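You operate a simulated robot arm through the tools that you are given. There is no shell and no other tool. Be economical: measure what you need, move in short steps, check, and stop when the job is done.

Carry out the task below with a simulated two-armed robot. There is one attempt and no reset: what you move stays moved.

JOB
Put one of the wooden chocks from the shelf of the rigging table on the gasket disc on the wooden top.

Only the result counts: the job must be done as asked and must still hold three seconds after the hand-in. Knocking over, shifting, dropping, spilling or breaking anything else fails it.

ROBOT AND FRAMES
Two 7-joint arms with two-finger parallel grippers on one trunk, on a base that drives. Base frame: it is fixed to the floor where the robot stands at the start and does not move with it; the origin is under the middle of the robot, x ahead of it, y to its left, z up. Readings come in m, rad, newtons and seconds.
The left shoulder is at the start at [0.07, 0.133, 1.079], the right one opposite. With the tool pointing down near the work surface each hand reaches from about 0.1 to 0.32 m from the robot's upright axis, wherever it stands, measured 20 degrees to its own side. Places, roughly: gasket disc [-1.25, -3.5, 0.75]. Payload 1.57 kg a hand.
The TCP of each hand is the grasp point between the finger pads, 0.03 m short of the fingertips. In the tool frame z runs along the fingers and y along their closing line. Largest opening 0.08 m; finger width 0.017, thickness 0.012; the body of the gripper, 0.04 by 0.082 m, starts 0.08 m behind the TCP.
Orientation is that of the tool frame in the base frame, as a unit quaternion [x, y, z, w]. With the fingers straight down and closing along the base's y, the tool's x points along the base's -x, its y along +y and its z along -z.

CONTROLS
- The arms move only by the tool apply_moves. It takes "left_series", "right_series" or both (then of equal length, played together; a hand with none holds still); each is a list of rows, each a list of 7 numbers: the shift along the tool's x, y, z in m, then the turn, a rotation vector about the tool's x, y, z in rad, then the opening, from 0 (shut) to 1 (fully open). In form: [[tx, ty, tz, wx, wy, wz, hand], ...]. A call has 1 to 8 rows; each row shifts and turns the commanded pose from where the row before left it, along the tool's axes as they then stand. Each row takes 0.2 s and may step no farther than 0.05 m and 0.15 rad from the row before; otherwise, or with a gripper value out of range, the whole call is refused. A pose out of reach is approached as far as the arm can. The call stops where the force on the tool passes 40 N (or 10 N more than at its start, if that is more) or the arm is blocked; 0.2 s more then pass. The fingers move at their own pace (about 0.153 m/s each) and stop on an object; they squeeze with about 31 N. The grip force told is the motor's: it shows also when the fingers shut on nothing. Time passes only in rows, and 0.2 s behind the last, so rows that do not move let the fingers close. It gives the time, the measured TCP pose, the force on the tool (base axes), the opening and the grip force at its end, in the units of the frame above (readings bear some noise), and new pictures: "pictures" is both (left out), scene, wrist or none (wrist: the cameras of the hands that moved).
- Cameras (640 x 400 px; columns grow to the right, rows downward): "scene" is now at [0.1048, -0.0119, 1.2801]; the picture's right is [-0.24, -0.97, 0.00], its down [-0.90, 0.23, -0.36] and it looks along [0.35, -0.09, -0.93] (base axes); focal length 269 px, centre (320, 200). "left" rides on the left gripper at [0.072, 0.007, -0.122] in its tool frame; the picture's right is [-0.09, 1.00, 0.00], its down [-0.84, -0.08, -0.54] and it looks along [-0.54, -0.05, 0.84] (tool axes); focal length 238 px, centre (320, 200). "right" rides on the right gripper at [0.072, -0.007, -0.122] in its tool frame; the picture's right is [0.09, 1.00, 0.00], its down [-0.84, 0.08, -0.54] and it looks along [-0.54, 0.05, 0.84] (tool axes); focal length 238 px, centre (320, 200). There is no depth. A picture from a camera that has moved, and an enlarged one, comes with that camera's place and axes in the base frame and with its lens. The place of the scene camera against the robot may be out by one fixed shift of up to 0.018 m in any direction.
- lift_body(by): slides the trunk up (or, below 0, down) by that many m; the arms and the scene camera ride with it, the base frame stays. It gives what a move gives, with no picture.
- drive_base(legs): drives the robot by 1 to 6 legs, each [ahead, left, turn to the left] in m, m and rad, along the robot's own axes; the way and the turn of a leg run together, so that a leg with both is an arc; at most 1.5 m and 3.142 rad a leg. The arms and the cameras ride along, it lands a little off, and it stops where it bumps. It gives what a move gives, and a new picture of the scene camera.
- pan_tilt(pan, tilt): turns the head with the scene camera to pan (to the left, within 1.501 rad either way) and tilt (down, from -0.506 to 1.204), counted from straight ahead of the robot. It gives what a move gives, and a new picture of the scene camera.
- inspect(camera, box): a new picture of the part [left, top, right, bottom] of that camera's present view, enlarged. No time passes.
- finish_job(): hands the job in; it is judged then, once.

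Go step by step. Nothing tells you exact positions but the pictures and the camera data: compare them with the known pose of the tool, close in by small moves and look again before you grip or let go. The budget is 120 turns and 170 pictures, counting those below and the enlarged ones. Unless the task says otherwise, let go and move clear before handing in, and close with one line.

The tools are called after "Call:" as name(argument=value, ...) on one line, values as JSON. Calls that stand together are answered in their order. apply_moves: Moves the arms, as the interface text tells. Its arguments: {"type":"object","properties":{"left_series":{"type":"array","items":{"type":"array","items":{"type":"number"}}},"right_series":{"type":"array","items":{"type":"array","items":{"type":"number"}}},"pictures":{"type":"string","enum":["both","scene","wrist","none"]}},"required":[]} The other tools are called the same way: lift_body (by) slides the trunk up or down; drive_base (legs) drives the base; pan_tilt (pan, tilt) turns the head that bears the scene camera; inspect (camera, box) takes an enlarged picture of a part of a camera's view; finish_job () hands the job in.

At the start:

```text
time: 0.0
left_tcp_pos: [0.2561, 0.0849, 0.6153]
left_orientation: [0.0, 1.0, 0.0, 0.0]
left_wrist_force: [-0.1, -0.1, -0.2]
left_grip_width: 0.0799
left_finger_force: 0.0
right_tcp_pos: [0.2951, -0.1456, 0.7552]
right_orientation: [-0.001, 1.0, -0.001, -0.001]
right_wrist_force: [1.2, -0.4, 0.4]
right_grip_width: 0.0797
right_finger_force: 0.1
trunk travel left (down, up): [-0.652, 0.288]
robot x, y, heading: [0.0003, -0.0004, 0.002]
head pan, tilt: [-0.244, 1.201]
```

scene: 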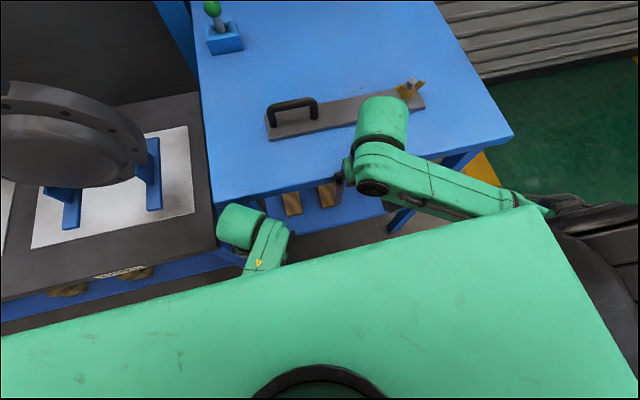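
right: 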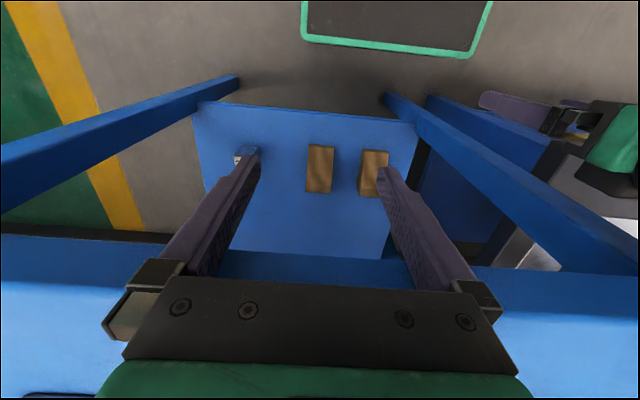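
left: 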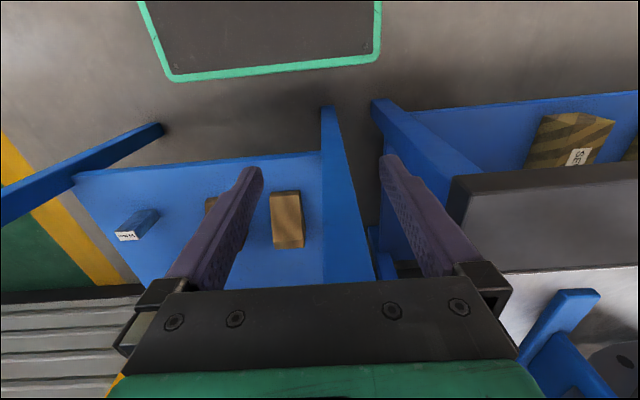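

I see two wooden chocks on a low blue shelf under the front edge of the blue table, beside a small labelled blue block. I'll look closer before moving.

Call:
inspect(camera="right", box=[180, 70, 440, 270])

Call:
inspect(camera="left", box=[60, 90, 360, 310])

Call:
inspect(camera="scene", box=[200, 140, 440, 280])

```text
2.00 times, centred on (310, 170) of right
camera zoom: at [0.2236, -0.1515, 0.8761], right [-0.09, 1.0, 0.0], down [0.84, 0.08, 0.54], along [0.54, 0.05, -0.84], focal length 477 px, centre (340, 260)
```

zoom: 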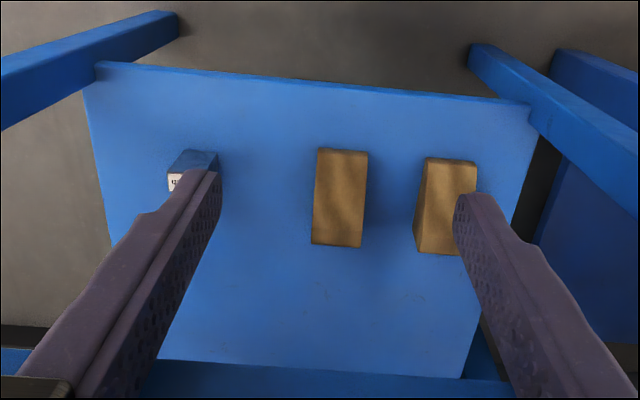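

```text
1.82 times, centred on (210, 200) of left
camera zoom: at [0.1847, 0.0903, 0.7364], right [0.09, 1.0, 0.0], down [0.84, -0.08, 0.54], along [0.54, -0.05, -0.84], focal length 433 px, centre (520, 200)
```

zoom: 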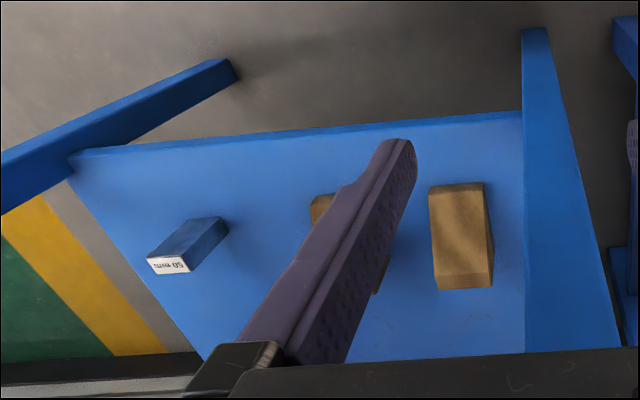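

```text
2.67 times, centred on (320, 210) of scene
camera zoom: at [0.1048, -0.0119, 1.2801], right [-0.24, -0.97, 0.0], down [-0.9, 0.23, -0.36], along [0.35, -0.09, -0.93], focal length 717 px, centre (320, 173)
```

zoom: 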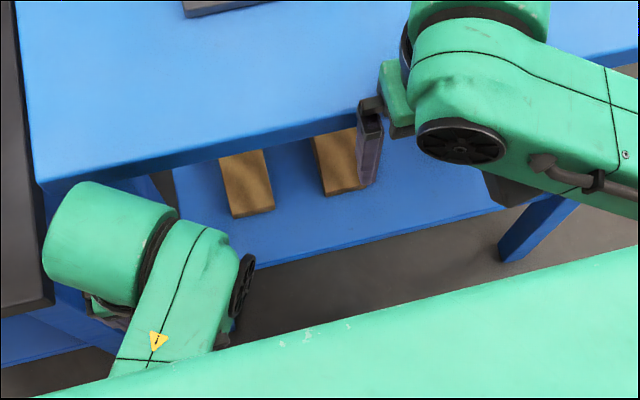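

The shelf is under the table top, so I'll need a near-horizontal reach. I'll look around to learn the surroundings before driving.

Call:
pan_tilt(pan=-1.5, tilt=0.5)

Call:
pan_tilt(pan=1.5, tilt=0.5)

Call:
pan_tilt(pan=0.0, tilt=0.75)

```text
time: 1.4
left_tcp_pos: [0.2553, 0.0863, 0.6146]
left_orientation: [0.0, 1.0, 0.0, -0.001]
left_wrist_force: [-0.2, 0.2, 0.9]
left_grip_width: 0.0802
left_finger_force: 0.2
right_tcp_pos: [0.2952, -0.1446, 0.7547]
right_orientation: [-0.001, 1.0, -0.001, 0.0]
right_wrist_force: [-0.7, 0.7, 0.5]
right_grip_width: 0.08
right_finger_force: 0.2
trunk travel left (down, up): [-0.652, 0.288]
robot x, y, heading: [0.0026, 0.0007, 0.006]
head pan, tilt: [-1.499, 0.499]
camera scene: at [0.0572, -0.0891, 1.3338], right [-1.0, -0.07, 0.0], down [-0.03, 0.48, -0.88], along [0.06, -0.88, -0.48], focal length 269 px, centre (320, 200)
```

scene: 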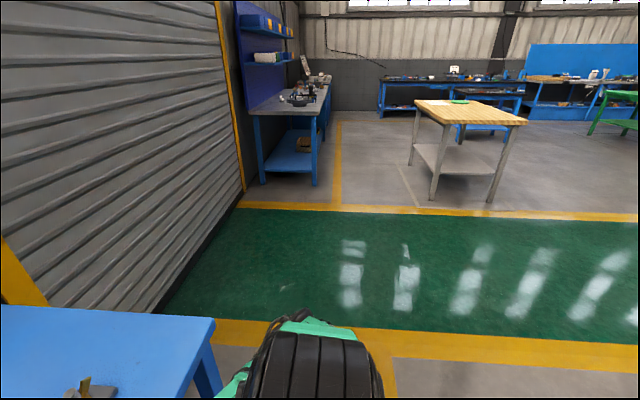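

```text
time: 4.0
left_tcp_pos: [0.2552, 0.0857, 0.6153]
left_orientation: [0.0, 1.0, 0.0, 0.001]
left_wrist_force: [0.6, 0.5, 0.3]
left_grip_width: 0.0802
left_finger_force: 0.1
right_tcp_pos: [0.2947, -0.1455, 0.7555]
right_orientation: [0.0, 1.0, 0.0, -0.001]
right_wrist_force: [0.3, 0.6, 0.7]
right_grip_width: 0.0795
right_finger_force: 0.0
trunk travel left (down, up): [-0.652, 0.288]
robot x, y, heading: [0.0006, 0.001, -0.001]
head pan, tilt: [1.499, 0.499]
camera scene: at [0.0571, 0.0924, 1.3338], right [1.0, -0.07, 0.0], down [-0.03, -0.48, -0.88], along [0.06, 0.88, -0.48], focal length 269 px, centre (320, 200)
```

scene: 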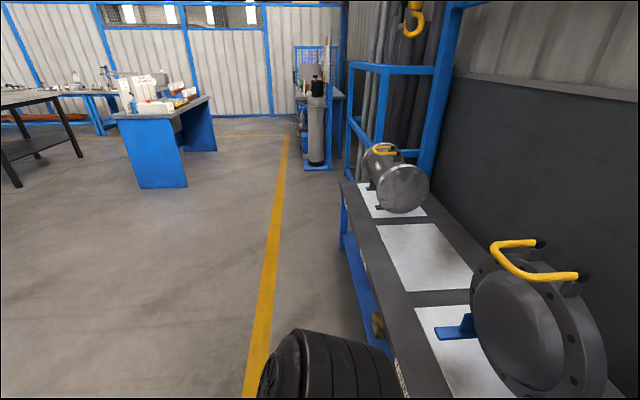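

```text
time: 5.6
left_tcp_pos: [0.2558, 0.0847, 0.6161]
left_orientation: [0.0, 1.0, 0.001, -0.001]
left_wrist_force: [0.7, 0.5, -1.0]
left_grip_width: 0.0799
left_finger_force: 0.0
right_tcp_pos: [0.2956, -0.1459, 0.7554]
right_orientation: [-0.001, 1.0, 0.0, 0.0]
right_wrist_force: [0.4, -0.3, 0.1]
right_grip_width: 0.0802
right_finger_force: 0.0
trunk travel left (down, up): [-0.652, 0.288]
robot x, y, heading: [0.0003, -0.001, 0.003]
head pan, tilt: [0.0, 0.75]
camera scene: at [0.1335, 0.0017, 1.3119], right [0.0, -1.0, 0.0], down [-0.68, 0.0, -0.73], along [0.73, 0.0, -0.68], focal length 269 px, centre (320, 200)
```

scene: 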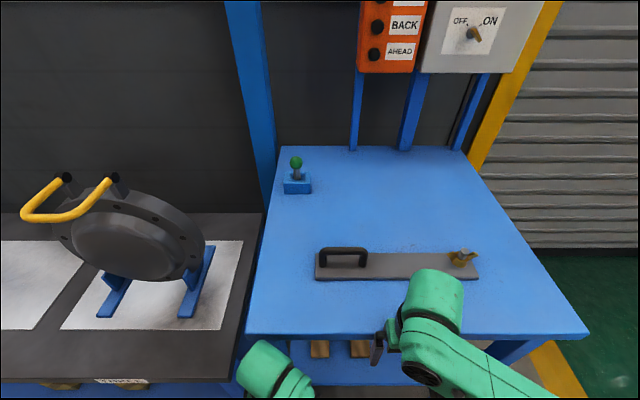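

The lane to the wooden-topped table (right/back) is free. I'll back off from the blue table and lower the trunk to look under its top.

Call:
drive_base(legs=[[-0.45, 0, 0]])

Call:
lift_body(by=-0.5)

Call:
pan_tilt(pan=0, tilt=0.4)

```text
time: 8.4
left_tcp_pos: [-0.1936, 0.0846, 0.6156]
left_orientation: [0.001, 1.0, 0.0, 0.0]
left_wrist_force: [-0.1, 0.1, -0.5]
left_grip_width: 0.0799
left_finger_force: 0.1
right_tcp_pos: [-0.155, -0.1454, 0.7545]
right_orientation: [0.0, 1.0, -0.001, 0.0]
right_wrist_force: [-0.4, -0.4, 0.5]
right_grip_width: 0.08
right_finger_force: 0.1
trunk travel left (down, up): [-0.652, 0.288]
robot x, y, heading: [-0.4504, 0.0044, 0.002]
head pan, tilt: [0.0, 0.75]
camera scene: at [-0.3163, 0.0018, 1.3119], right [0.0, -1.0, 0.0], down [-0.68, 0.0, -0.73], along [0.73, 0.0, -0.68], focal length 269 px, centre (320, 200)
```

scene: 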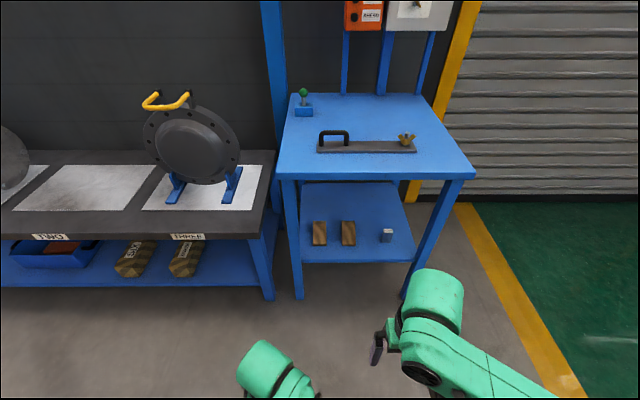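

```text
refused: -0.5 is not a number from -0.4 to 0.4
```

```text
time: 9.2
left_tcp_pos: [-0.1929, 0.0839, 0.6161]
left_orientation: [0.001, 1.0, 0.0, 0.0]
left_wrist_force: [-0.6, 0.6, -0.1]
left_grip_width: 0.0801
left_finger_force: 0.1
right_tcp_pos: [-0.1541, -0.1444, 0.7547]
right_orientation: [0.0, 1.0, 0.0, 0.0]
right_wrist_force: [0.3, 1.0, 0.9]
right_grip_width: 0.0802
right_finger_force: 0.0
trunk travel left (down, up): [-0.652, 0.288]
robot x, y, heading: [-0.4487, -0.0038, -0.002]
head pan, tilt: [0.0, 0.4]
camera scene: at [-0.3061, 0.0018, 1.3429], right [0.0, -1.0, 0.0], down [-0.39, 0.0, -0.92], along [0.92, 0.0, -0.39], focal length 269 px, centre (320, 200)
```

scene: 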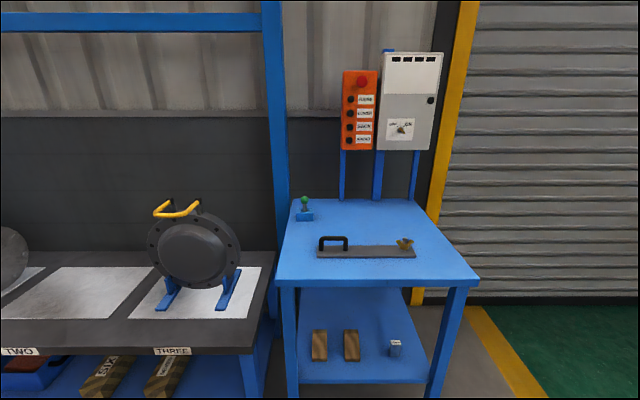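

Call:
inspect(camera="scene", box=[0, 330, 280, 400])

Call:
lift_body(by=-0.4)

Call:
pan_tilt(pan=0, tilt=0.5)

Call:
inspect(camera="scene", box=[240, 120, 460, 280])

```text
2.29 times, centred on (140, 365) of scene
camera zoom: at [-0.3061, 0.0018, 1.3429], right [0.0, -1.0, 0.0], down [-0.39, 0.0, -0.92], along [0.92, 0.0, -0.39], focal length 614 px, centre (731, -177)
```

zoom: 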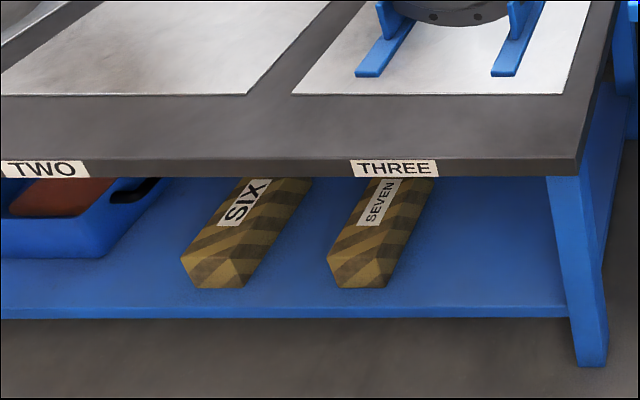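

```text
time: 13.0
left_tcp_pos: [-0.1922, 0.0857, 0.2151]
left_orientation: [0.001, 1.0, -0.001, 0.0]
left_wrist_force: [0.4, -0.3, -0.9]
left_grip_width: 0.0801
left_finger_force: 0.0
right_tcp_pos: [-0.1545, -0.1452, 0.3555]
right_orientation: [0.001, 1.0, 0.0, 0.0]
right_wrist_force: [-1.1, -0.1, 0.6]
right_grip_width: 0.08
right_finger_force: 0.1
trunk travel left (down, up): [-0.252, 0.688]
robot x, y, heading: [-0.4442, 0.0027, -0.001]
head pan, tilt: [0.0, 0.4]
```

```text
time: 13.7
left_tcp_pos: [-0.1938, 0.0843, 0.2149]
left_orientation: [0.001, 1.0, -0.001, 0.0]
left_wrist_force: [1.3, -0.1, -0.1]
left_grip_width: 0.0801
left_finger_force: 0.1
right_tcp_pos: [-0.1539, -0.1458, 0.3543]
right_orientation: [0.0, 1.0, -0.001, -0.001]
right_wrist_force: [-0.8, 0.3, 0.3]
right_grip_width: 0.0803
right_finger_force: 0.1
trunk travel left (down, up): [-0.252, 0.688]
robot x, y, heading: [-0.4516, 0.0014, -0.001]
head pan, tilt: [0.0, 0.499]
camera scene: at [-0.3078, 0.0018, 0.9339], right [0.0, -1.0, 0.0], down [-0.48, 0.0, -0.88], along [0.88, 0.0, -0.48], focal length 269 px, centre (320, 200)
```

scene: 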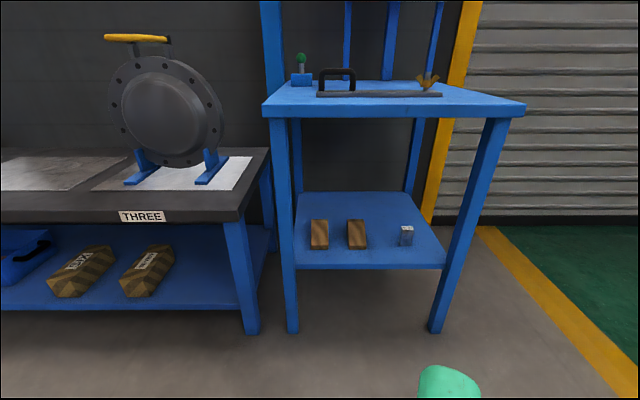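

```text
2.50 times, centred on (350, 200) of scene
camera zoom: at [-0.3078, 0.0018, 0.9339], right [0.0, -1.0, 0.0], down [-0.48, 0.0, -0.88], along [0.88, 0.0, -0.48], focal length 672 px, centre (245, 200)
```

zoom: 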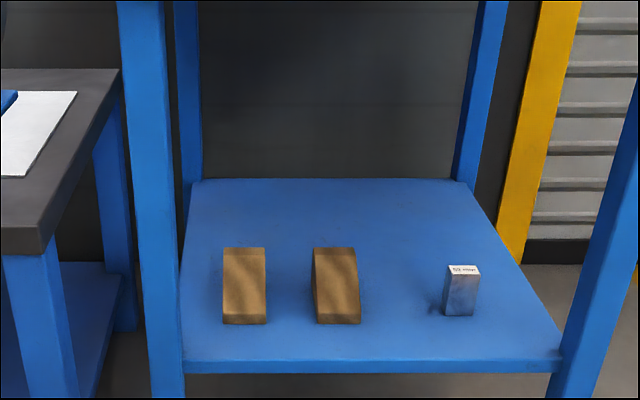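

The view now shows two wedge chocks on the blue table's shelf (z≈0.325): the right one at about x 0.43–0.51, y −0.13, about 0.06 wide. The table-top underside is at z≈0.8, so I'll pitch the right hand 45° forward while clear of the table.

Call:
apply_moves(right_series=[[0, 0, -0.02, 0, -0.131, 0, 1], [0, 0, -0.02, 0, -0.131, 0, 1], [0, 0, 0, 0, -0.131, 0, 1], [0, 0, 0, 0, -0.131, 0, 1], [0, 0, 0, 0, -0.131, 0, 1], [0, 0, 0, 0, -0.131, 0, 1]], pictures="both")

```text
time: 14.6
left_tcp_pos: [-0.193, 0.0843, 0.2146]
left_orientation: [0.001, 1.0, 0.0, -0.001]
left_wrist_force: [-0.1, 0.7, 1.3]
left_grip_width: 0.0801
left_finger_force: 0.1
right_tcp_pos: [-0.1188, -0.2096, 0.3881]
right_orientation: [-0.047, 0.959, -0.143, 0.238]
right_wrist_force: [-0.3, -0.3, 1.0]
right_grip_width: 0.0802
right_finger_force: 0.0
right hand out of reach, approached as far as the arm can: row 1, 3, 4
trunk travel left (down, up): [-0.252, 0.688]
robot x, y, heading: [-0.4543, -0.0025, -0.003]
head pan, tilt: [0.0, 0.499]
stopped in row 4 (right hand): the arm was blocked; the commanded pose is now the measured one
camera scene: at [-0.3078, 0.0018, 0.9339], right [0.0, -1.0, 0.0], down [-0.48, 0.0, -0.88], along [0.88, 0.0, -0.48], focal length 269 px, centre (320, 200)
camera right: at [-0.2387, -0.1969, 0.4619], right [-0.1, 0.94, -0.34], down [0.48, 0.34, 0.81], along [0.87, -0.08, -0.49], focal length 238 px, centre (320, 200)
```

scene: 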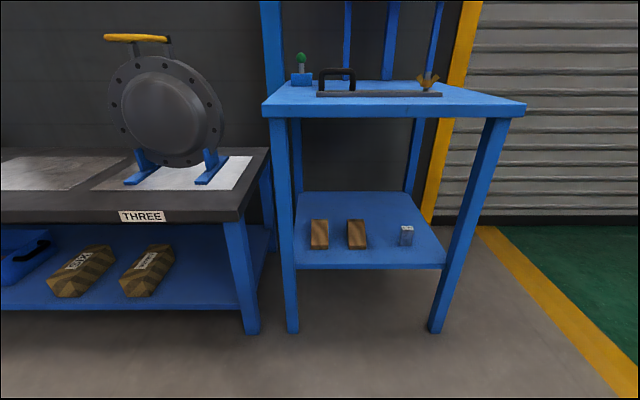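
right: 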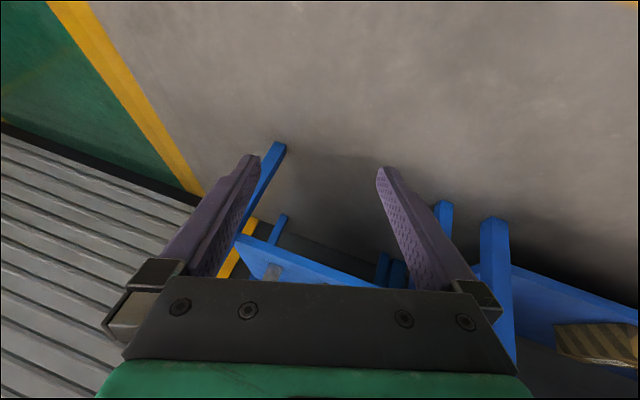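

The wrist hit a joint limit in this folded pose. I'll extend forward first, where pitching should be easier.

Call:
apply_moves(right_series=[[-0.048, 0.004, 0.006, 0, 0, 0, 1], [-0.048, 0.004, 0.006, 0, 0, 0, 1], [-0.048, 0.004, 0.006, 0, 0, 0, 1], [-0.048, 0.004, 0.006, 0, 0, 0, 1]], pictures="none")

```text
time: 15.7
left_tcp_pos: [-0.1935, 0.0853, 0.2149]
left_orientation: [0.001, 1.0, 0.0, 0.0]
left_wrist_force: [1.1, -0.1, -0.2]
left_grip_width: 0.08
left_finger_force: 0.0
right_tcp_pos: [0.0591, -0.2228, 0.4446]
right_orientation: [-0.041, 0.951, -0.207, 0.227]
right_wrist_force: [0.1, 0.1, 0.1]
right_grip_width: 0.08
right_finger_force: 0.0
trunk travel left (down, up): [-0.252, 0.688]
robot x, y, heading: [-0.4507, 0.0001, -0.001]
head pan, tilt: [0.0, 0.499]
stopped in row 4 (right hand): the arm was blocked; the commanded pose is now the measured one
```

Call:
apply_moves(right_series=[[0, 0, 0, -0.0885, -0.078, 0.059, 1], [0, 0, 0, -0.0885, -0.078, 0.059, 1], [0, 0, 0, -0.0885, -0.078, 0.059, 1], [0, 0, 0, -0.0885, -0.078, 0.059, 1]], pictures="wrist")

```text
time: 16.6
left_tcp_pos: [-0.1937, 0.0849, 0.2153]
left_orientation: [0.001, 1.0, 0.0, 0.001]
left_wrist_force: [-1.0, -0.2, -0.3]
left_grip_width: 0.0798
left_finger_force: 0.1
right_tcp_pos: [0.0606, -0.2342, 0.4488]
right_orientation: [-0.002, 0.921, -0.018, 0.388]
right_wrist_force: [-0.7, -0.5, 0.2]
right_grip_width: 0.0801
right_finger_force: 0.0
trunk travel left (down, up): [-0.252, 0.688]
robot x, y, heading: [-0.4464, -0.0023, -0.0]
head pan, tilt: [0.0, 0.499]
camera right: at [-0.0765, -0.238, 0.4823], right [-0.06, 0.99, -0.1], down [0.2, 0.11, 0.97], along [0.98, 0.03, -0.2], focal length 238 px, centre (320, 200)
```

right: 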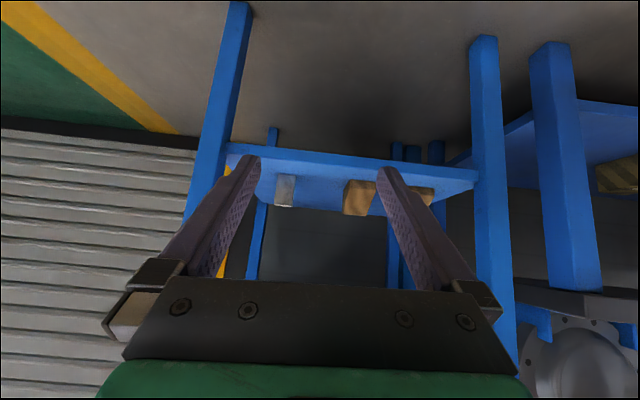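

Orientation is good now. I'll bring the hand into line with the right chock (y≈−0.13) and lower it a bit.

Call:
apply_moves(right_series=[[0, 0.045, 0, 0, 0, 0, 1], [0, 0.045, 0, 0, 0, 0, 1], [0.015, 0.013, 0.015, 0, 0, 0, 1], [0.015, 0, 0.015, 0, 0, 0, 1]], pictures="wrist")

```text
time: 17.4
left_tcp_pos: [-0.1937, 0.0852, 0.2154]
left_orientation: [0.001, 1.0, 0.0, 0.001]
left_wrist_force: [0.0, 0.3, -0.7]
left_grip_width: 0.0798
left_finger_force: 0.1
right_tcp_pos: [0.0593, -0.1662, 0.4316]
right_orientation: [-0.019, 0.92, -0.067, 0.385]
right_wrist_force: [0.5, 0.2, 0.2]
right_grip_width: 0.0803
right_finger_force: 0.1
trunk travel left (down, up): [-0.252, 0.688]
robot x, y, heading: [-0.448, -0.0031, -0.004]
head pan, tilt: [0.0, 0.499]
stopped in row 3 (right hand): the arm was blocked; the commanded pose is now the measured one
camera right: at [-0.0777, -0.1662, 0.4654], right [-0.05, 0.98, -0.2], down [0.2, 0.21, 0.96], along [0.98, 0.01, -0.21], focal length 238 px, centre (320, 200)
```

right: 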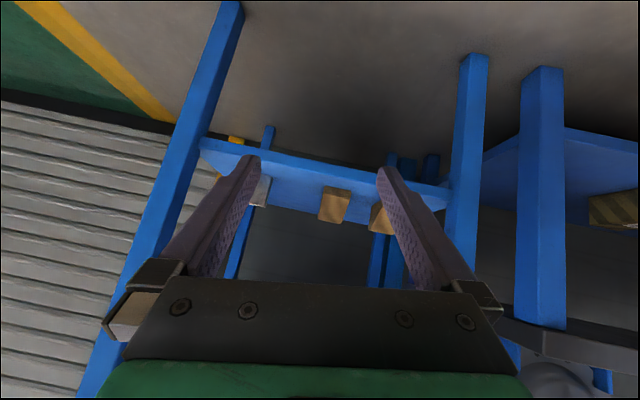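

Moving inward hits a joint limit, so I'll go back outward, level the hand, and align using the base and trunk instead.

Call:
apply_moves(right_series=[[0, -0.045, 0, -0.11, 0.008, 0.086, 1], [0, -0.01, 0, 0, 0, 0, 1]], pictures="none")

Call:
drive_base(legs=[[0.2, 0.09, 0]])

Call:
inspect(camera="right", box=[160, 40, 480, 240])

```text
time: 18.0
left_tcp_pos: [-0.1925, 0.0851, 0.2158]
left_orientation: [0.0, 1.0, 0.0, 0.0]
left_wrist_force: [0.8, -0.1, 0.0]
left_grip_width: 0.08
left_finger_force: 0.0
right_tcp_pos: [0.0604, -0.2202, 0.4377]
right_orientation: [-0.001, 0.924, 0.002, 0.382]
right_wrist_force: [-0.2, -0.4, -0.5]
right_grip_width: 0.0801
right_finger_force: 0.1
trunk travel left (down, up): [-0.252, 0.688]
robot x, y, heading: [-0.4501, -0.0003, -0.003]
head pan, tilt: [0.0, 0.499]
```

```text
time: 19.7
left_tcp_pos: [0.0064, 0.173, 0.2157]
left_orientation: [0.001, 1.0, 0.0, 0.0]
left_wrist_force: [0.2, 0.6, -0.2]
left_grip_width: 0.0802
left_finger_force: 0.1
right_tcp_pos: [0.2595, -0.1326, 0.4384]
right_orientation: [0.0, 0.924, 0.0, 0.383]
right_wrist_force: [-0.1, 0.0, 0.2]
right_grip_width: 0.0801
right_finger_force: 0.0
trunk travel left (down, up): [-0.252, 0.688]
robot x, y, heading: [-0.2502, 0.0867, -0.007]
head pan, tilt: [0.0, 0.499]
camera scene: at [-0.1082, 0.0899, 0.9338], right [0.0, -1.0, 0.0], down [-0.48, 0.0, -0.88], along [0.88, 0.0, -0.48], focal length 269 px, centre (320, 200)
```

scene: 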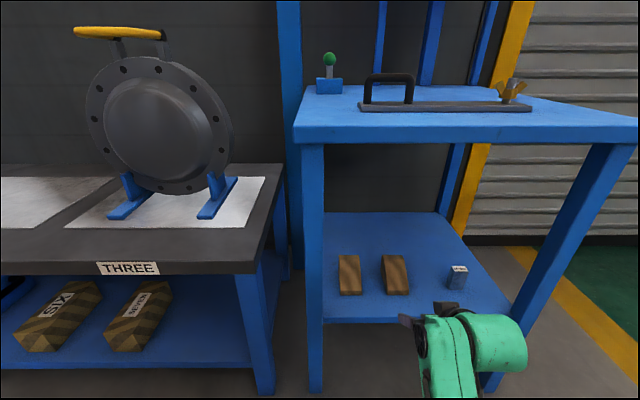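

```text
2.00 times, centred on (320, 140) of right
camera zoom: at [0.1219, -0.139, 0.4725], right [-0.07, 1.0, -0.06], down [0.21, 0.08, 0.97], along [0.98, 0.05, -0.21], focal length 477 px, centre (320, 320)
```

zoom: 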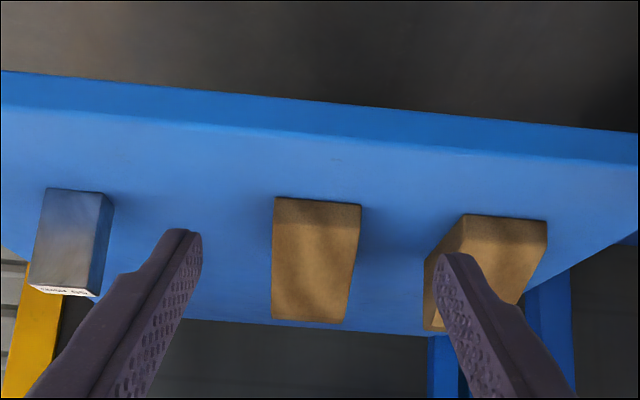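

The wrist view puts the right chock at x 0.419–0.50, y −0.131, height 0.066, in line with the hand. I'll extend the arm a little at this height, then check.

Call:
apply_moves(right_series=[[-0.025, 0, 0.025, 0, 0, 0, 1], [-0.025, 0, 0.025, 0, 0, 0, 1], [-0.02, 0, 0.02, 0, 0, 0, 1]], pictures="both")

```text
time: 20.5
left_tcp_pos: [0.0056, 0.173, 0.216]
left_orientation: [0.002, 1.0, 0.0, 0.0]
left_wrist_force: [-0.3, -0.3, 0.2]
left_grip_width: 0.08
left_finger_force: 0.1
right_tcp_pos: [0.3595, -0.1345, 0.438]
right_orientation: [0.0, 0.924, 0.0, 0.383]
right_wrist_force: [-0.3, 0.4, 0.9]
right_grip_width: 0.08
right_finger_force: 0.0
trunk travel left (down, up): [-0.252, 0.688]
robot x, y, heading: [-0.2463, 0.0901, -0.003]
head pan, tilt: [0.0, 0.499]
camera scene: at [-0.1082, 0.0899, 0.9338], right [0.0, -1.0, 0.0], down [-0.48, 0.0, -0.88], along [0.88, 0.0, -0.48], focal length 269 px, centre (320, 200)
camera right: at [0.2225, -0.1401, 0.4732], right [-0.07, 1.0, -0.06], down [0.21, 0.08, 0.97], along [0.98, 0.05, -0.21], focal length 238 px, centre (320, 200)
```

scene: 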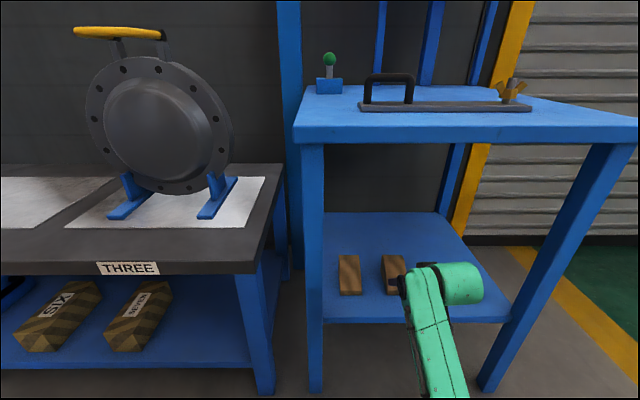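
right: 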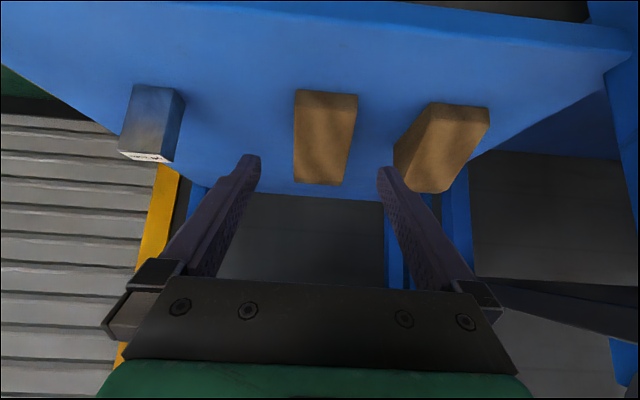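

Call:
apply_moves(right_series=[[-0.025, 0.003, 0.025, 0, 0, 0, 1], [-0.025, 0, 0.025, 0, 0, 0, 1], [-0.025, 0, 0.025, 0, 0, 0, 1], [-0.007, 0, 0.007, 0, 0, 0, 1]], pictures="both")

```text
time: 21.5
left_tcp_pos: [0.006, 0.1735, 0.2152]
left_orientation: [0.001, 1.0, 0.0, 0.0]
left_wrist_force: [0.7, -0.3, -0.2]
left_grip_width: 0.08
left_finger_force: 0.1
right_tcp_pos: [0.4734, -0.1305, 0.4385]
right_orientation: [0.0, 0.924, 0.0, 0.383]
right_wrist_force: [-0.5, 0.9, -0.5]
right_grip_width: 0.08
right_finger_force: 0.0
trunk travel left (down, up): [-0.252, 0.688]
robot x, y, heading: [-0.2497, 0.0893, -0.004]
head pan, tilt: [0.0, 0.499]
camera scene: at [-0.1082, 0.0899, 0.9338], right [0.0, -1.0, 0.0], down [-0.48, 0.0, -0.88], along [0.88, 0.0, -0.48], focal length 269 px, centre (320, 200)
camera right: at [0.3358, -0.1368, 0.4732], right [-0.07, 1.0, -0.06], down [0.21, 0.08, 0.98], along [0.98, 0.05, -0.21], focal length 238 px, centre (320, 200)
```

scene: 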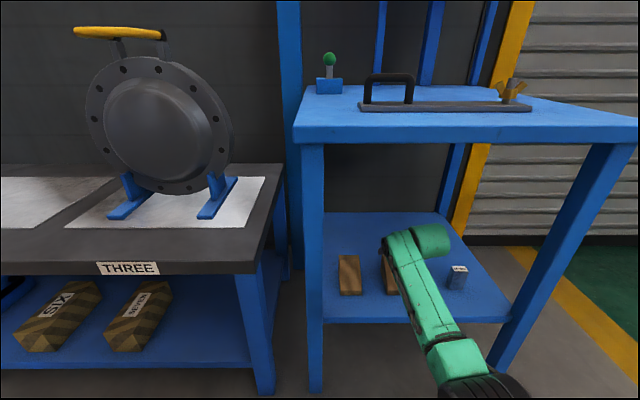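
right: 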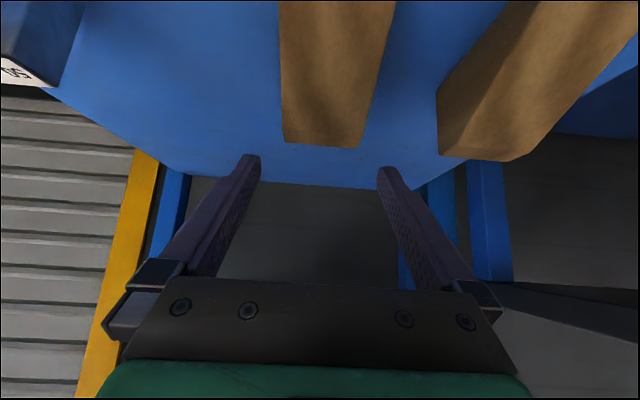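

The hand is centred over the chock. I'll lower with the trunk.

Call:
lift_body(by=-0.05)

Call:
inspect(camera="right", box=[160, 0, 480, 200])

```text
time: 22.4
left_tcp_pos: [0.0061, 0.1721, 0.165]
left_orientation: [0.002, 1.0, 0.0, 0.0]
left_wrist_force: [0.1, -0.3, 0.7]
left_grip_width: 0.0801
left_finger_force: 0.0
right_tcp_pos: [0.4723, -0.1304, 0.3886]
right_orientation: [0.0, 0.924, 0.001, 0.382]
right_wrist_force: [0.0, 0.4, 0.1]
right_grip_width: 0.0801
right_finger_force: 0.1
trunk travel left (down, up): [-0.202, 0.738]
robot x, y, heading: [-0.244, 0.0881, -0.005]
head pan, tilt: [0.0, 0.499]
```

```text
2.00 times, centred on (320, 100) of right
camera zoom: at [0.3355, -0.1367, 0.4233], right [-0.07, 1.0, -0.06], down [0.21, 0.08, 0.98], along [0.98, 0.05, -0.21], focal length 477 px, centre (320, 400)
```

zoom: 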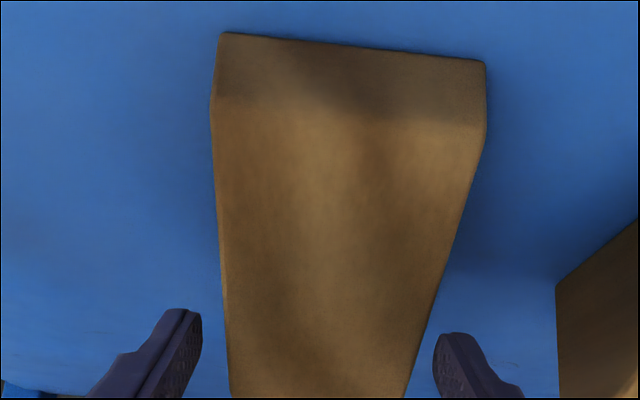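

Call:
lift_body(by=-0.027)

Call:
apply_moves(right_series=[[0, 0, 0, 0, 0, 0, 0.6], [0, 0, 0, 0, 0, 0, 0], [0, 0, 0, 0, 0, 0, 0], [0, 0, 0, 0, 0, 0, 0]], pictures="both")

```text
time: 23.1
left_tcp_pos: [0.0073, 0.172, 0.1374]
left_orientation: [0.001, 1.0, 0.001, 0.001]
left_wrist_force: [0.0, 0.6, 0.1]
left_grip_width: 0.08
left_finger_force: 0.0
right_tcp_pos: [0.4729, -0.1308, 0.3621]
right_orientation: [0.0, 0.924, 0.0, 0.383]
right_wrist_force: [0.1, 0.2, 0.0]
right_grip_width: 0.0798
right_finger_force: 0.0
trunk travel left (down, up): [-0.175, 0.765]
robot x, y, heading: [-0.2513, 0.0883, -0.002]
head pan, tilt: [0.0, 0.499]
```

```text
time: 24.1
left_tcp_pos: [0.007, 0.1733, 0.1395]
left_orientation: [0.002, 1.0, 0.0, 0.0]
left_wrist_force: [-0.3, 0.0, -0.6]
left_grip_width: 0.08
left_finger_force: 0.1
right_tcp_pos: [0.4737, -0.1302, 0.3611]
right_orientation: [-0.001, 0.924, 0.001, 0.382]
right_wrist_force: [0.3, -0.3, -0.3]
right_grip_width: 0.0597
right_finger_force: 30.8
trunk travel left (down, up): [-0.175, 0.765]
robot x, y, heading: [-0.25, 0.089, 0.001]
head pan, tilt: [0.0, 0.499]
camera scene: at [-0.1082, 0.0899, 0.8568], right [0.0, -1.0, 0.0], down [-0.48, 0.0, -0.88], along [0.88, 0.0, -0.48], focal length 269 px, centre (320, 200)
camera right: at [0.3355, -0.1368, 0.3962], right [-0.07, 1.0, -0.06], down [0.21, 0.08, 0.98], along [0.98, 0.05, -0.21], focal length 238 px, centre (320, 200)
```

scene: 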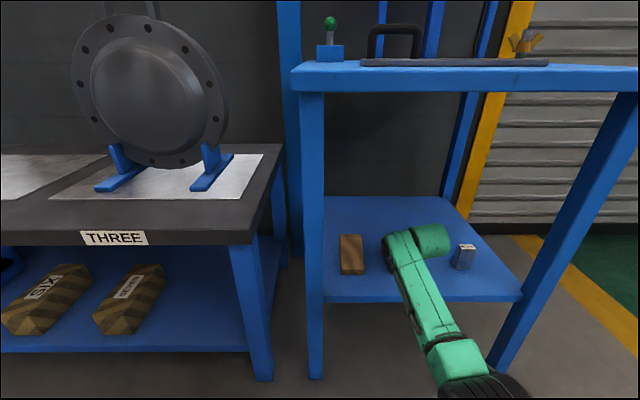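
right: 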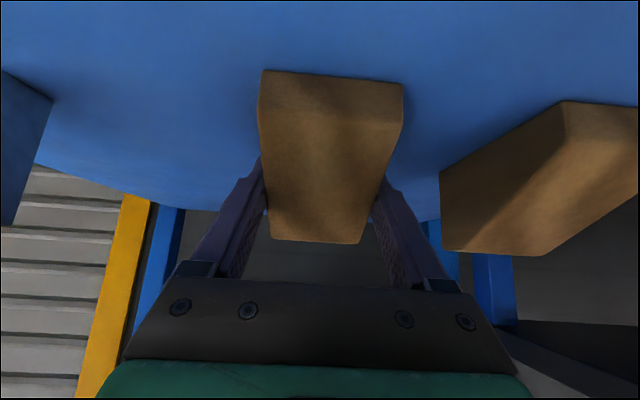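

Gripped at a width of 0.06 m. I'll lift with the trunk by 0.1 m and back out by base.

Call:
lift_body(by=0.1)

Call:
drive_base(legs=[[-0.5, 0, 0]])

Call:
inspect(camera="right", box=[0, 0, 640, 400])

```text
time: 25.4
left_tcp_pos: [0.0064, 0.1732, 0.2381]
left_orientation: [0.001, 1.0, 0.0, 0.001]
left_wrist_force: [-0.1, 0.1, 0.2]
left_grip_width: 0.0799
left_finger_force: 0.2
right_tcp_pos: [0.4739, -0.1308, 0.4606]
right_orientation: [0.0, 0.924, 0.001, 0.383]
right_wrist_force: [1.2, 0.1, -2.0]
right_grip_width: 0.0598
right_finger_force: 30.7
trunk travel left (down, up): [-0.275, 0.665]
robot x, y, heading: [-0.2508, 0.0857, -0.001]
head pan, tilt: [0.0, 0.499]
```

```text
time: 28.4
left_tcp_pos: [-0.5012, 0.1741, 0.2385]
left_orientation: [-0.001, 1.0, 0.0, 0.0]
left_wrist_force: [0.5, -1.0, -0.5]
left_grip_width: 0.0799
left_finger_force: 0.1
right_tcp_pos: [-0.0336, -0.1258, 0.4611]
right_orientation: [-0.002, 0.924, 0.002, 0.383]
right_wrist_force: [0.2, 0.7, -1.5]
right_grip_width: 0.0596
right_finger_force: 31.5
trunk travel left (down, up): [-0.275, 0.665]
robot x, y, heading: [-0.7544, 0.0896, 0.002]
head pan, tilt: [0.0, 0.499]
camera scene: at [-0.615, 0.0911, 0.9568], right [0.0, -1.0, 0.0], down [-0.48, 0.0, -0.88], along [0.88, 0.0, -0.48], focal length 269 px, centre (320, 200)
```

scene: 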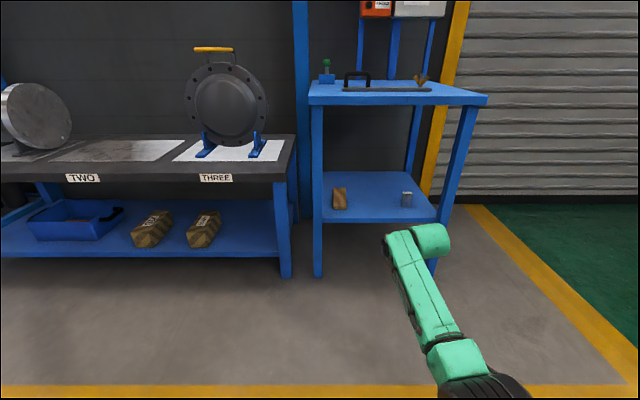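

```text
1.00 times, centred on (320, 200) of right
camera zoom: at [-0.1705, -0.1339, 0.496], right [-0.07, 1.0, -0.06], down [0.21, 0.08, 0.97], along [0.98, 0.05, -0.21], focal length 238 px, centre (320, 200)
```

zoom: 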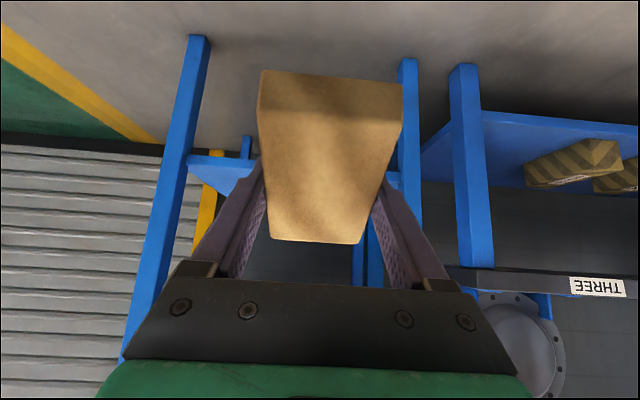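

The chock is held. I'll raise it, then turn to the right and look toward the wooden table.

Call:
lift_body(by=0.4)

Call:
drive_base(legs=[[0, 0, -1.571]])

```text
time: 32.2
left_tcp_pos: [-0.5012, 0.1743, 0.6382]
left_orientation: [0.0, 1.0, -0.001, 0.0]
left_wrist_force: [0.6, 0.0, -0.3]
left_grip_width: 0.08
left_finger_force: 0.1
right_tcp_pos: [-0.0328, -0.1277, 0.8609]
right_orientation: [-0.002, 0.924, 0.002, 0.382]
right_wrist_force: [0.2, -0.4, -1.0]
right_grip_width: 0.0596
right_finger_force: 31.0
trunk travel left (down, up): [-0.675, 0.265]
robot x, y, heading: [-0.7566, 0.0865, 0.004]
head pan, tilt: [0.0, 0.499]
```

```text
time: 36.5
left_tcp_pos: [-0.6762, -0.1678, 0.638]
left_orientation: [0.711, 0.703, -0.001, 0.001]
left_wrist_force: [0.2, 0.8, 0.1]
left_grip_width: 0.0798
left_finger_force: 0.0
right_tcp_pos: [-0.9834, -0.631, 0.8607]
right_orientation: [0.656, 0.65, -0.272, 0.27]
right_wrist_force: [0.5, -0.2, -2.1]
right_grip_width: 0.0596
right_finger_force: 30.8
trunk travel left (down, up): [-0.675, 0.265]
robot x, y, heading: [-0.7544, 0.088, -1.585]
head pan, tilt: [0.0, 0.499]
camera scene: at [-0.7583, -0.0504, 1.3568], right [-1.0, 0.01, 0.0], down [0.01, 0.48, -0.88], along [-0.01, -0.88, -0.48], focal length 269 px, centre (320, 200)
```

scene: 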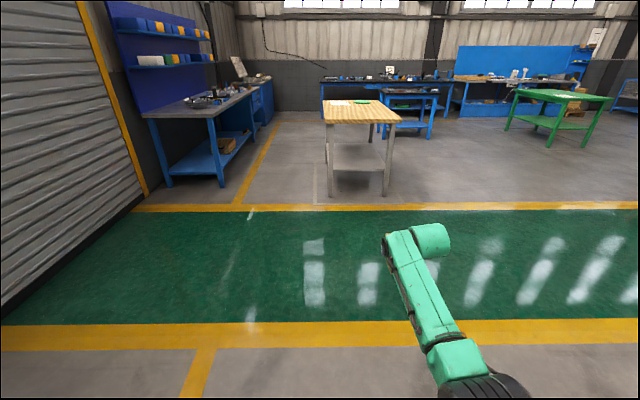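

Call:
drive_base(legs=[[1.4, 0, 0.014]])

Call:
inspect(camera="scene", box=[280, 80, 480, 205])

```text
time: 43.4
left_tcp_pos: [-0.661, -1.5495, 0.6387]
left_orientation: [0.7, 0.714, 0.0, 0.0]
left_wrist_force: [-0.5, -0.1, 0.8]
left_grip_width: 0.0799
left_finger_force: 0.0
right_tcp_pos: [-0.951, -2.0224, 0.8608]
right_orientation: [0.645, 0.661, -0.267, 0.275]
right_wrist_force: [-0.3, 0.0, -1.8]
right_grip_width: 0.0598
right_finger_force: 31.5
trunk travel left (down, up): [-0.675, 0.265]
robot x, y, heading: [-0.7517, -1.2959, -1.55]
head pan, tilt: [0.0, 0.499]
camera scene: at [-0.7474, -1.4361, 1.3568], right [-1.0, -0.02, 0.0], down [-0.01, 0.48, -0.88], along [0.02, -0.88, -0.48], focal length 269 px, centre (320, 200)
```

scene: 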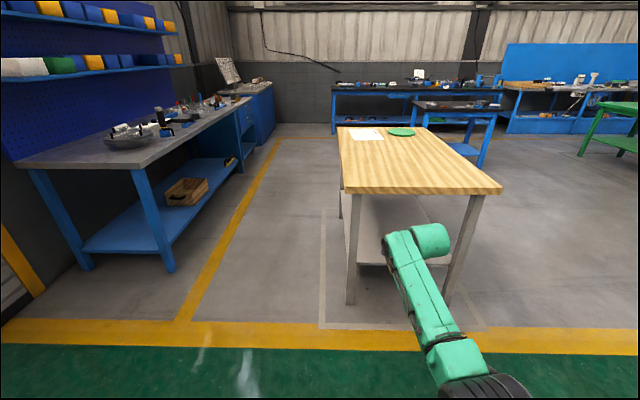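

```text
3.20 times, centred on (380, 142) of scene
camera zoom: at [-0.7474, -1.4361, 1.3568], right [-1.0, -0.02, 0.0], down [-0.01, 0.48, -0.88], along [0.02, -0.88, -0.48], focal length 860 px, centre (128, 384)
```

zoom: 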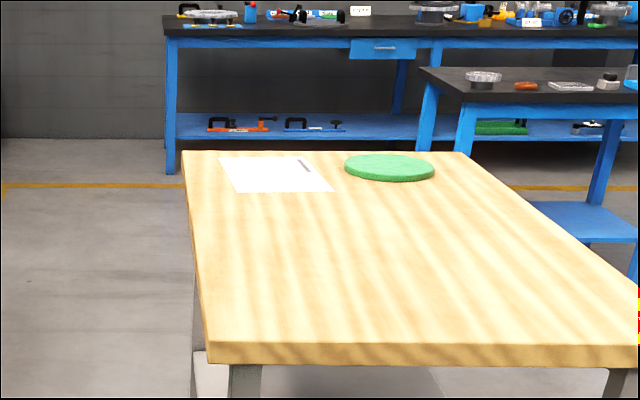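

The green disc is at the far end of the wooden table, nearest its −x side and beside some paper. I'll go around to the −x side and approach facing +x.

Call:
lift_body(by=0.1)

Call:
drive_base(legs=[[0, -1.5, -0.02]])

Call:
pan_tilt(pan=0.3, tilt=0.45)

```text
time: 44.7
left_tcp_pos: [-0.6608, -1.5498, 0.7374]
left_orientation: [0.7, 0.714, 0.0, 0.0]
left_wrist_force: [0.2, 0.5, -0.4]
left_grip_width: 0.0799
left_finger_force: 0.0
right_tcp_pos: [-0.9514, -2.0242, 0.9618]
right_orientation: [0.645, 0.661, -0.267, 0.274]
right_wrist_force: [0.6, 0.4, -1.3]
right_grip_width: 0.0597
right_finger_force: 31.2
trunk travel left (down, up): [-0.775, 0.165]
robot x, y, heading: [-0.7532, -1.2932, -1.545]
head pan, tilt: [0.0, 0.499]
```

```text
time: 52.0
left_tcp_pos: [-2.1262, -1.5855, 0.7387]
left_orientation: [0.698, 0.716, 0.0, 0.0]
left_wrist_force: [0.2, -0.2, -0.2]
left_grip_width: 0.0799
left_finger_force: 0.0
right_tcp_pos: [-2.4162, -2.0605, 0.9617]
right_orientation: [0.643, 0.663, -0.266, 0.275]
right_wrist_force: [0.1, 0.3, -1.9]
right_grip_width: 0.0599
right_finger_force: 31.0
trunk travel left (down, up): [-0.775, 0.165]
robot x, y, heading: [-2.2184, -1.3312, -1.543]
head pan, tilt: [0.0, 0.499]
camera scene: at [-2.2138, -1.4705, 1.4568], right [-1.0, -0.03, 0.0], down [-0.01, 0.48, -0.88], along [0.02, -0.88, -0.48], focal length 269 px, centre (320, 200)
```

scene: 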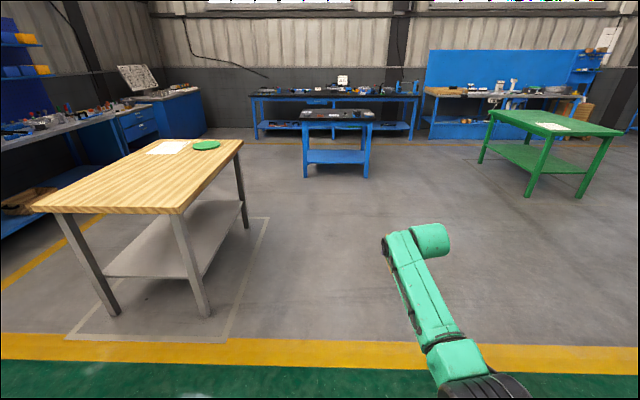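

```text
time: 52.8
left_tcp_pos: [-2.1278, -1.5843, 0.7384]
left_orientation: [0.699, 0.716, 0.0, 0.0]
left_wrist_force: [0.6, 0.1, -1.1]
left_grip_width: 0.0801
left_finger_force: 0.0
right_tcp_pos: [-2.4154, -2.0589, 0.9614]
right_orientation: [0.644, 0.663, -0.267, 0.275]
right_wrist_force: [-0.1, 0.5, -1.3]
right_grip_width: 0.0598
right_finger_force: 30.8
trunk travel left (down, up): [-0.775, 0.165]
robot x, y, heading: [-2.218, -1.3301, -1.546]
head pan, tilt: [0.3, 0.45]
camera scene: at [-2.187, -1.4666, 1.4612], right [-0.95, -0.32, 0.0], down [-0.14, 0.41, -0.9], along [0.29, -0.85, -0.44], focal length 269 px, centre (320, 200)
```

scene: 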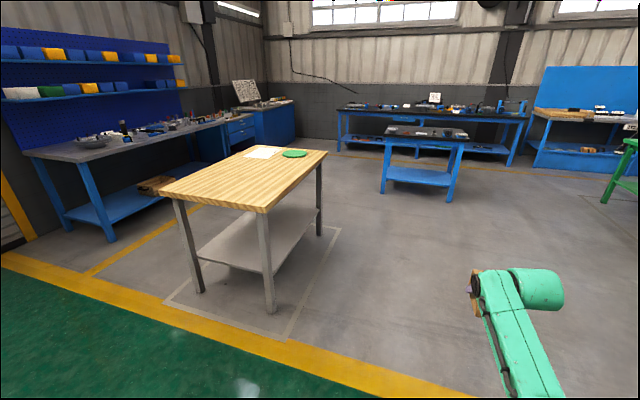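

Triangulating from two viewpoints, the disc is at about (−1.30, −3.43) with its top near z≈0.84, higher than the rough hint. I'll raise further, drive alongside, and turn to face the table.

Call:
lift_body(by=0.1)

Call:
drive_base(legs=[[1.2, 0, 0], [0, 0, 1.546]])

Call:
pan_tilt(pan=-0.4, tilt=0.6)

```text
time: 54.1
left_tcp_pos: [-2.1262, -1.5844, 0.8382]
left_orientation: [0.698, 0.716, 0.0, 0.0]
left_wrist_force: [-0.6, 0.0, 0.3]
left_grip_width: 0.0802
left_finger_force: 0.1
right_tcp_pos: [-2.4164, -2.0591, 1.0607]
right_orientation: [0.644, 0.662, -0.267, 0.275]
right_wrist_force: [0.6, 0.3, -1.4]
right_grip_width: 0.0596
right_finger_force: 31.1
trunk travel left (down, up): [-0.875, 0.065]
robot x, y, heading: [-2.218, -1.3303, -1.546]
head pan, tilt: [0.3, 0.45]
```

```text
time: 64.0
left_tcp_pos: [-1.9363, -2.4633, 0.8381]
left_orientation: [0.01, 1.0, 0.0, 0.001]
left_wrist_force: [0.0, -0.3, -0.1]
left_grip_width: 0.0801
left_finger_force: 0.0
right_tcp_pos: [-1.4761, -2.7744, 1.061]
right_orientation: [0.007, 0.924, -0.002, 0.382]
right_wrist_force: [-0.4, 0.0, -0.4]
right_grip_width: 0.0596
right_finger_force: 31.5
trunk travel left (down, up): [-0.875, 0.065]
robot x, y, heading: [-2.1956, -2.5418, -0.021]
head pan, tilt: [0.3, 0.45]
camera scene: at [-2.0553, -2.5172, 1.5612], right [0.28, -0.96, 0.0], down [-0.42, -0.12, -0.9], along [0.87, 0.25, -0.44], focal length 269 px, centre (320, 200)
```

scene: 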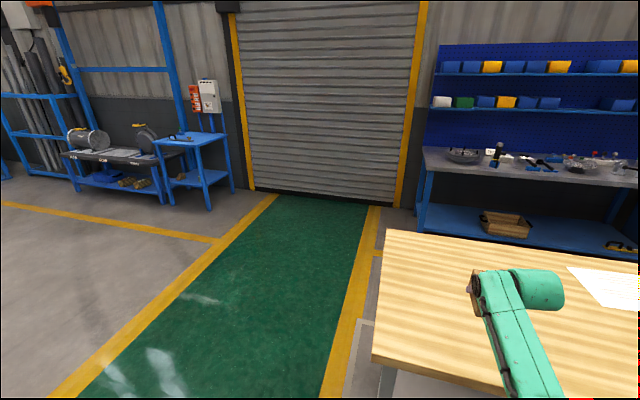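

```text
time: 65.1
left_tcp_pos: [-1.9364, -2.4623, 0.8372]
left_orientation: [0.011, 1.0, -0.001, 0.0]
left_wrist_force: [0.0, -0.2, -0.8]
left_grip_width: 0.0802
left_finger_force: 0.1
right_tcp_pos: [-1.4768, -2.7745, 1.0612]
right_orientation: [0.007, 0.924, -0.002, 0.383]
right_wrist_force: [-0.2, -0.2, -1.8]
right_grip_width: 0.0596
right_finger_force: 30.9
trunk travel left (down, up): [-0.875, 0.065]
robot x, y, heading: [-2.1939, -2.5446, -0.024]
head pan, tilt: [-0.4, 0.6]
camera scene: at [-2.0629, -2.5783, 1.5477], right [-0.41, -0.91, 0.0], down [-0.52, 0.23, -0.82], along [0.75, -0.34, -0.57], focal length 269 px, centre (320, 200)
```

scene: 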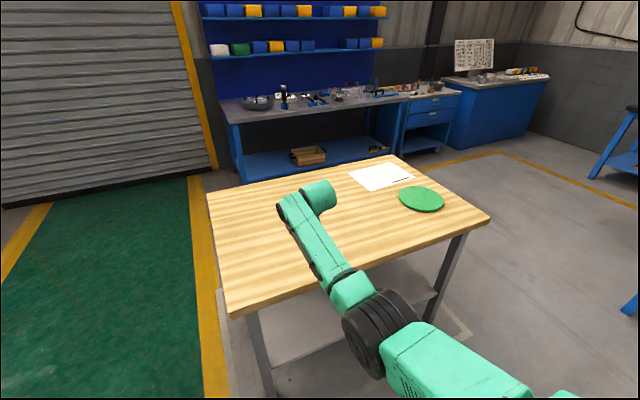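

Consistent: disc at about (−1.316, −3.43, 0.84). I'll slide right to line up with it, staying high.

Call:
drive_base(legs=[[0.1, -0.652, 0]])

Call:
inspect(camera="right", box=[0, 0, 640, 400])

```text
time: 68.8
left_tcp_pos: [-1.8481, -3.1203, 0.8378]
left_orientation: [0.007, 1.0, 0.0, 0.0]
left_wrist_force: [-0.3, 0.0, -0.5]
left_grip_width: 0.08
left_finger_force: 0.1
right_tcp_pos: [-1.3864, -3.4292, 1.0622]
right_orientation: [0.006, 0.924, -0.003, 0.382]
right_wrist_force: [0.2, 0.3, -1.6]
right_grip_width: 0.0597
right_finger_force: 31.1
trunk travel left (down, up): [-0.875, 0.065]
robot x, y, heading: [-2.1051, -3.2022, -0.016]
head pan, tilt: [-0.4, 0.6]
camera scene: at [-1.9744, -3.2352, 1.5477], right [-0.4, -0.92, 0.0], down [-0.52, 0.23, -0.83], along [0.75, -0.33, -0.56], focal length 269 px, centre (320, 200)
```

scene: 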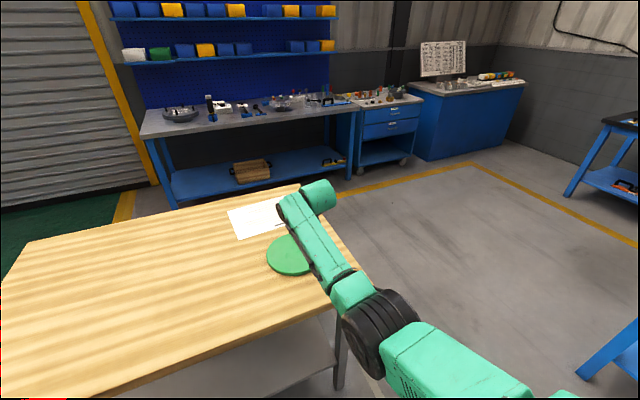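

```text
1.00 times, centred on (320, 200) of right
camera zoom: at [-1.5234, -3.433, 1.096], right [-0.05, 1.0, -0.06], down [0.21, 0.07, 0.97], along [0.98, 0.04, -0.21], focal length 238 px, centre (320, 200)
```

zoom: 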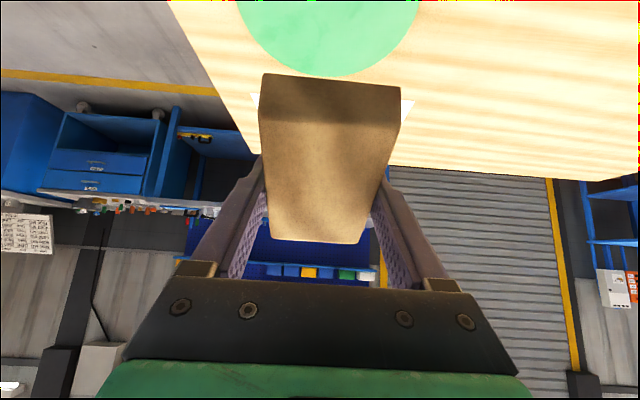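

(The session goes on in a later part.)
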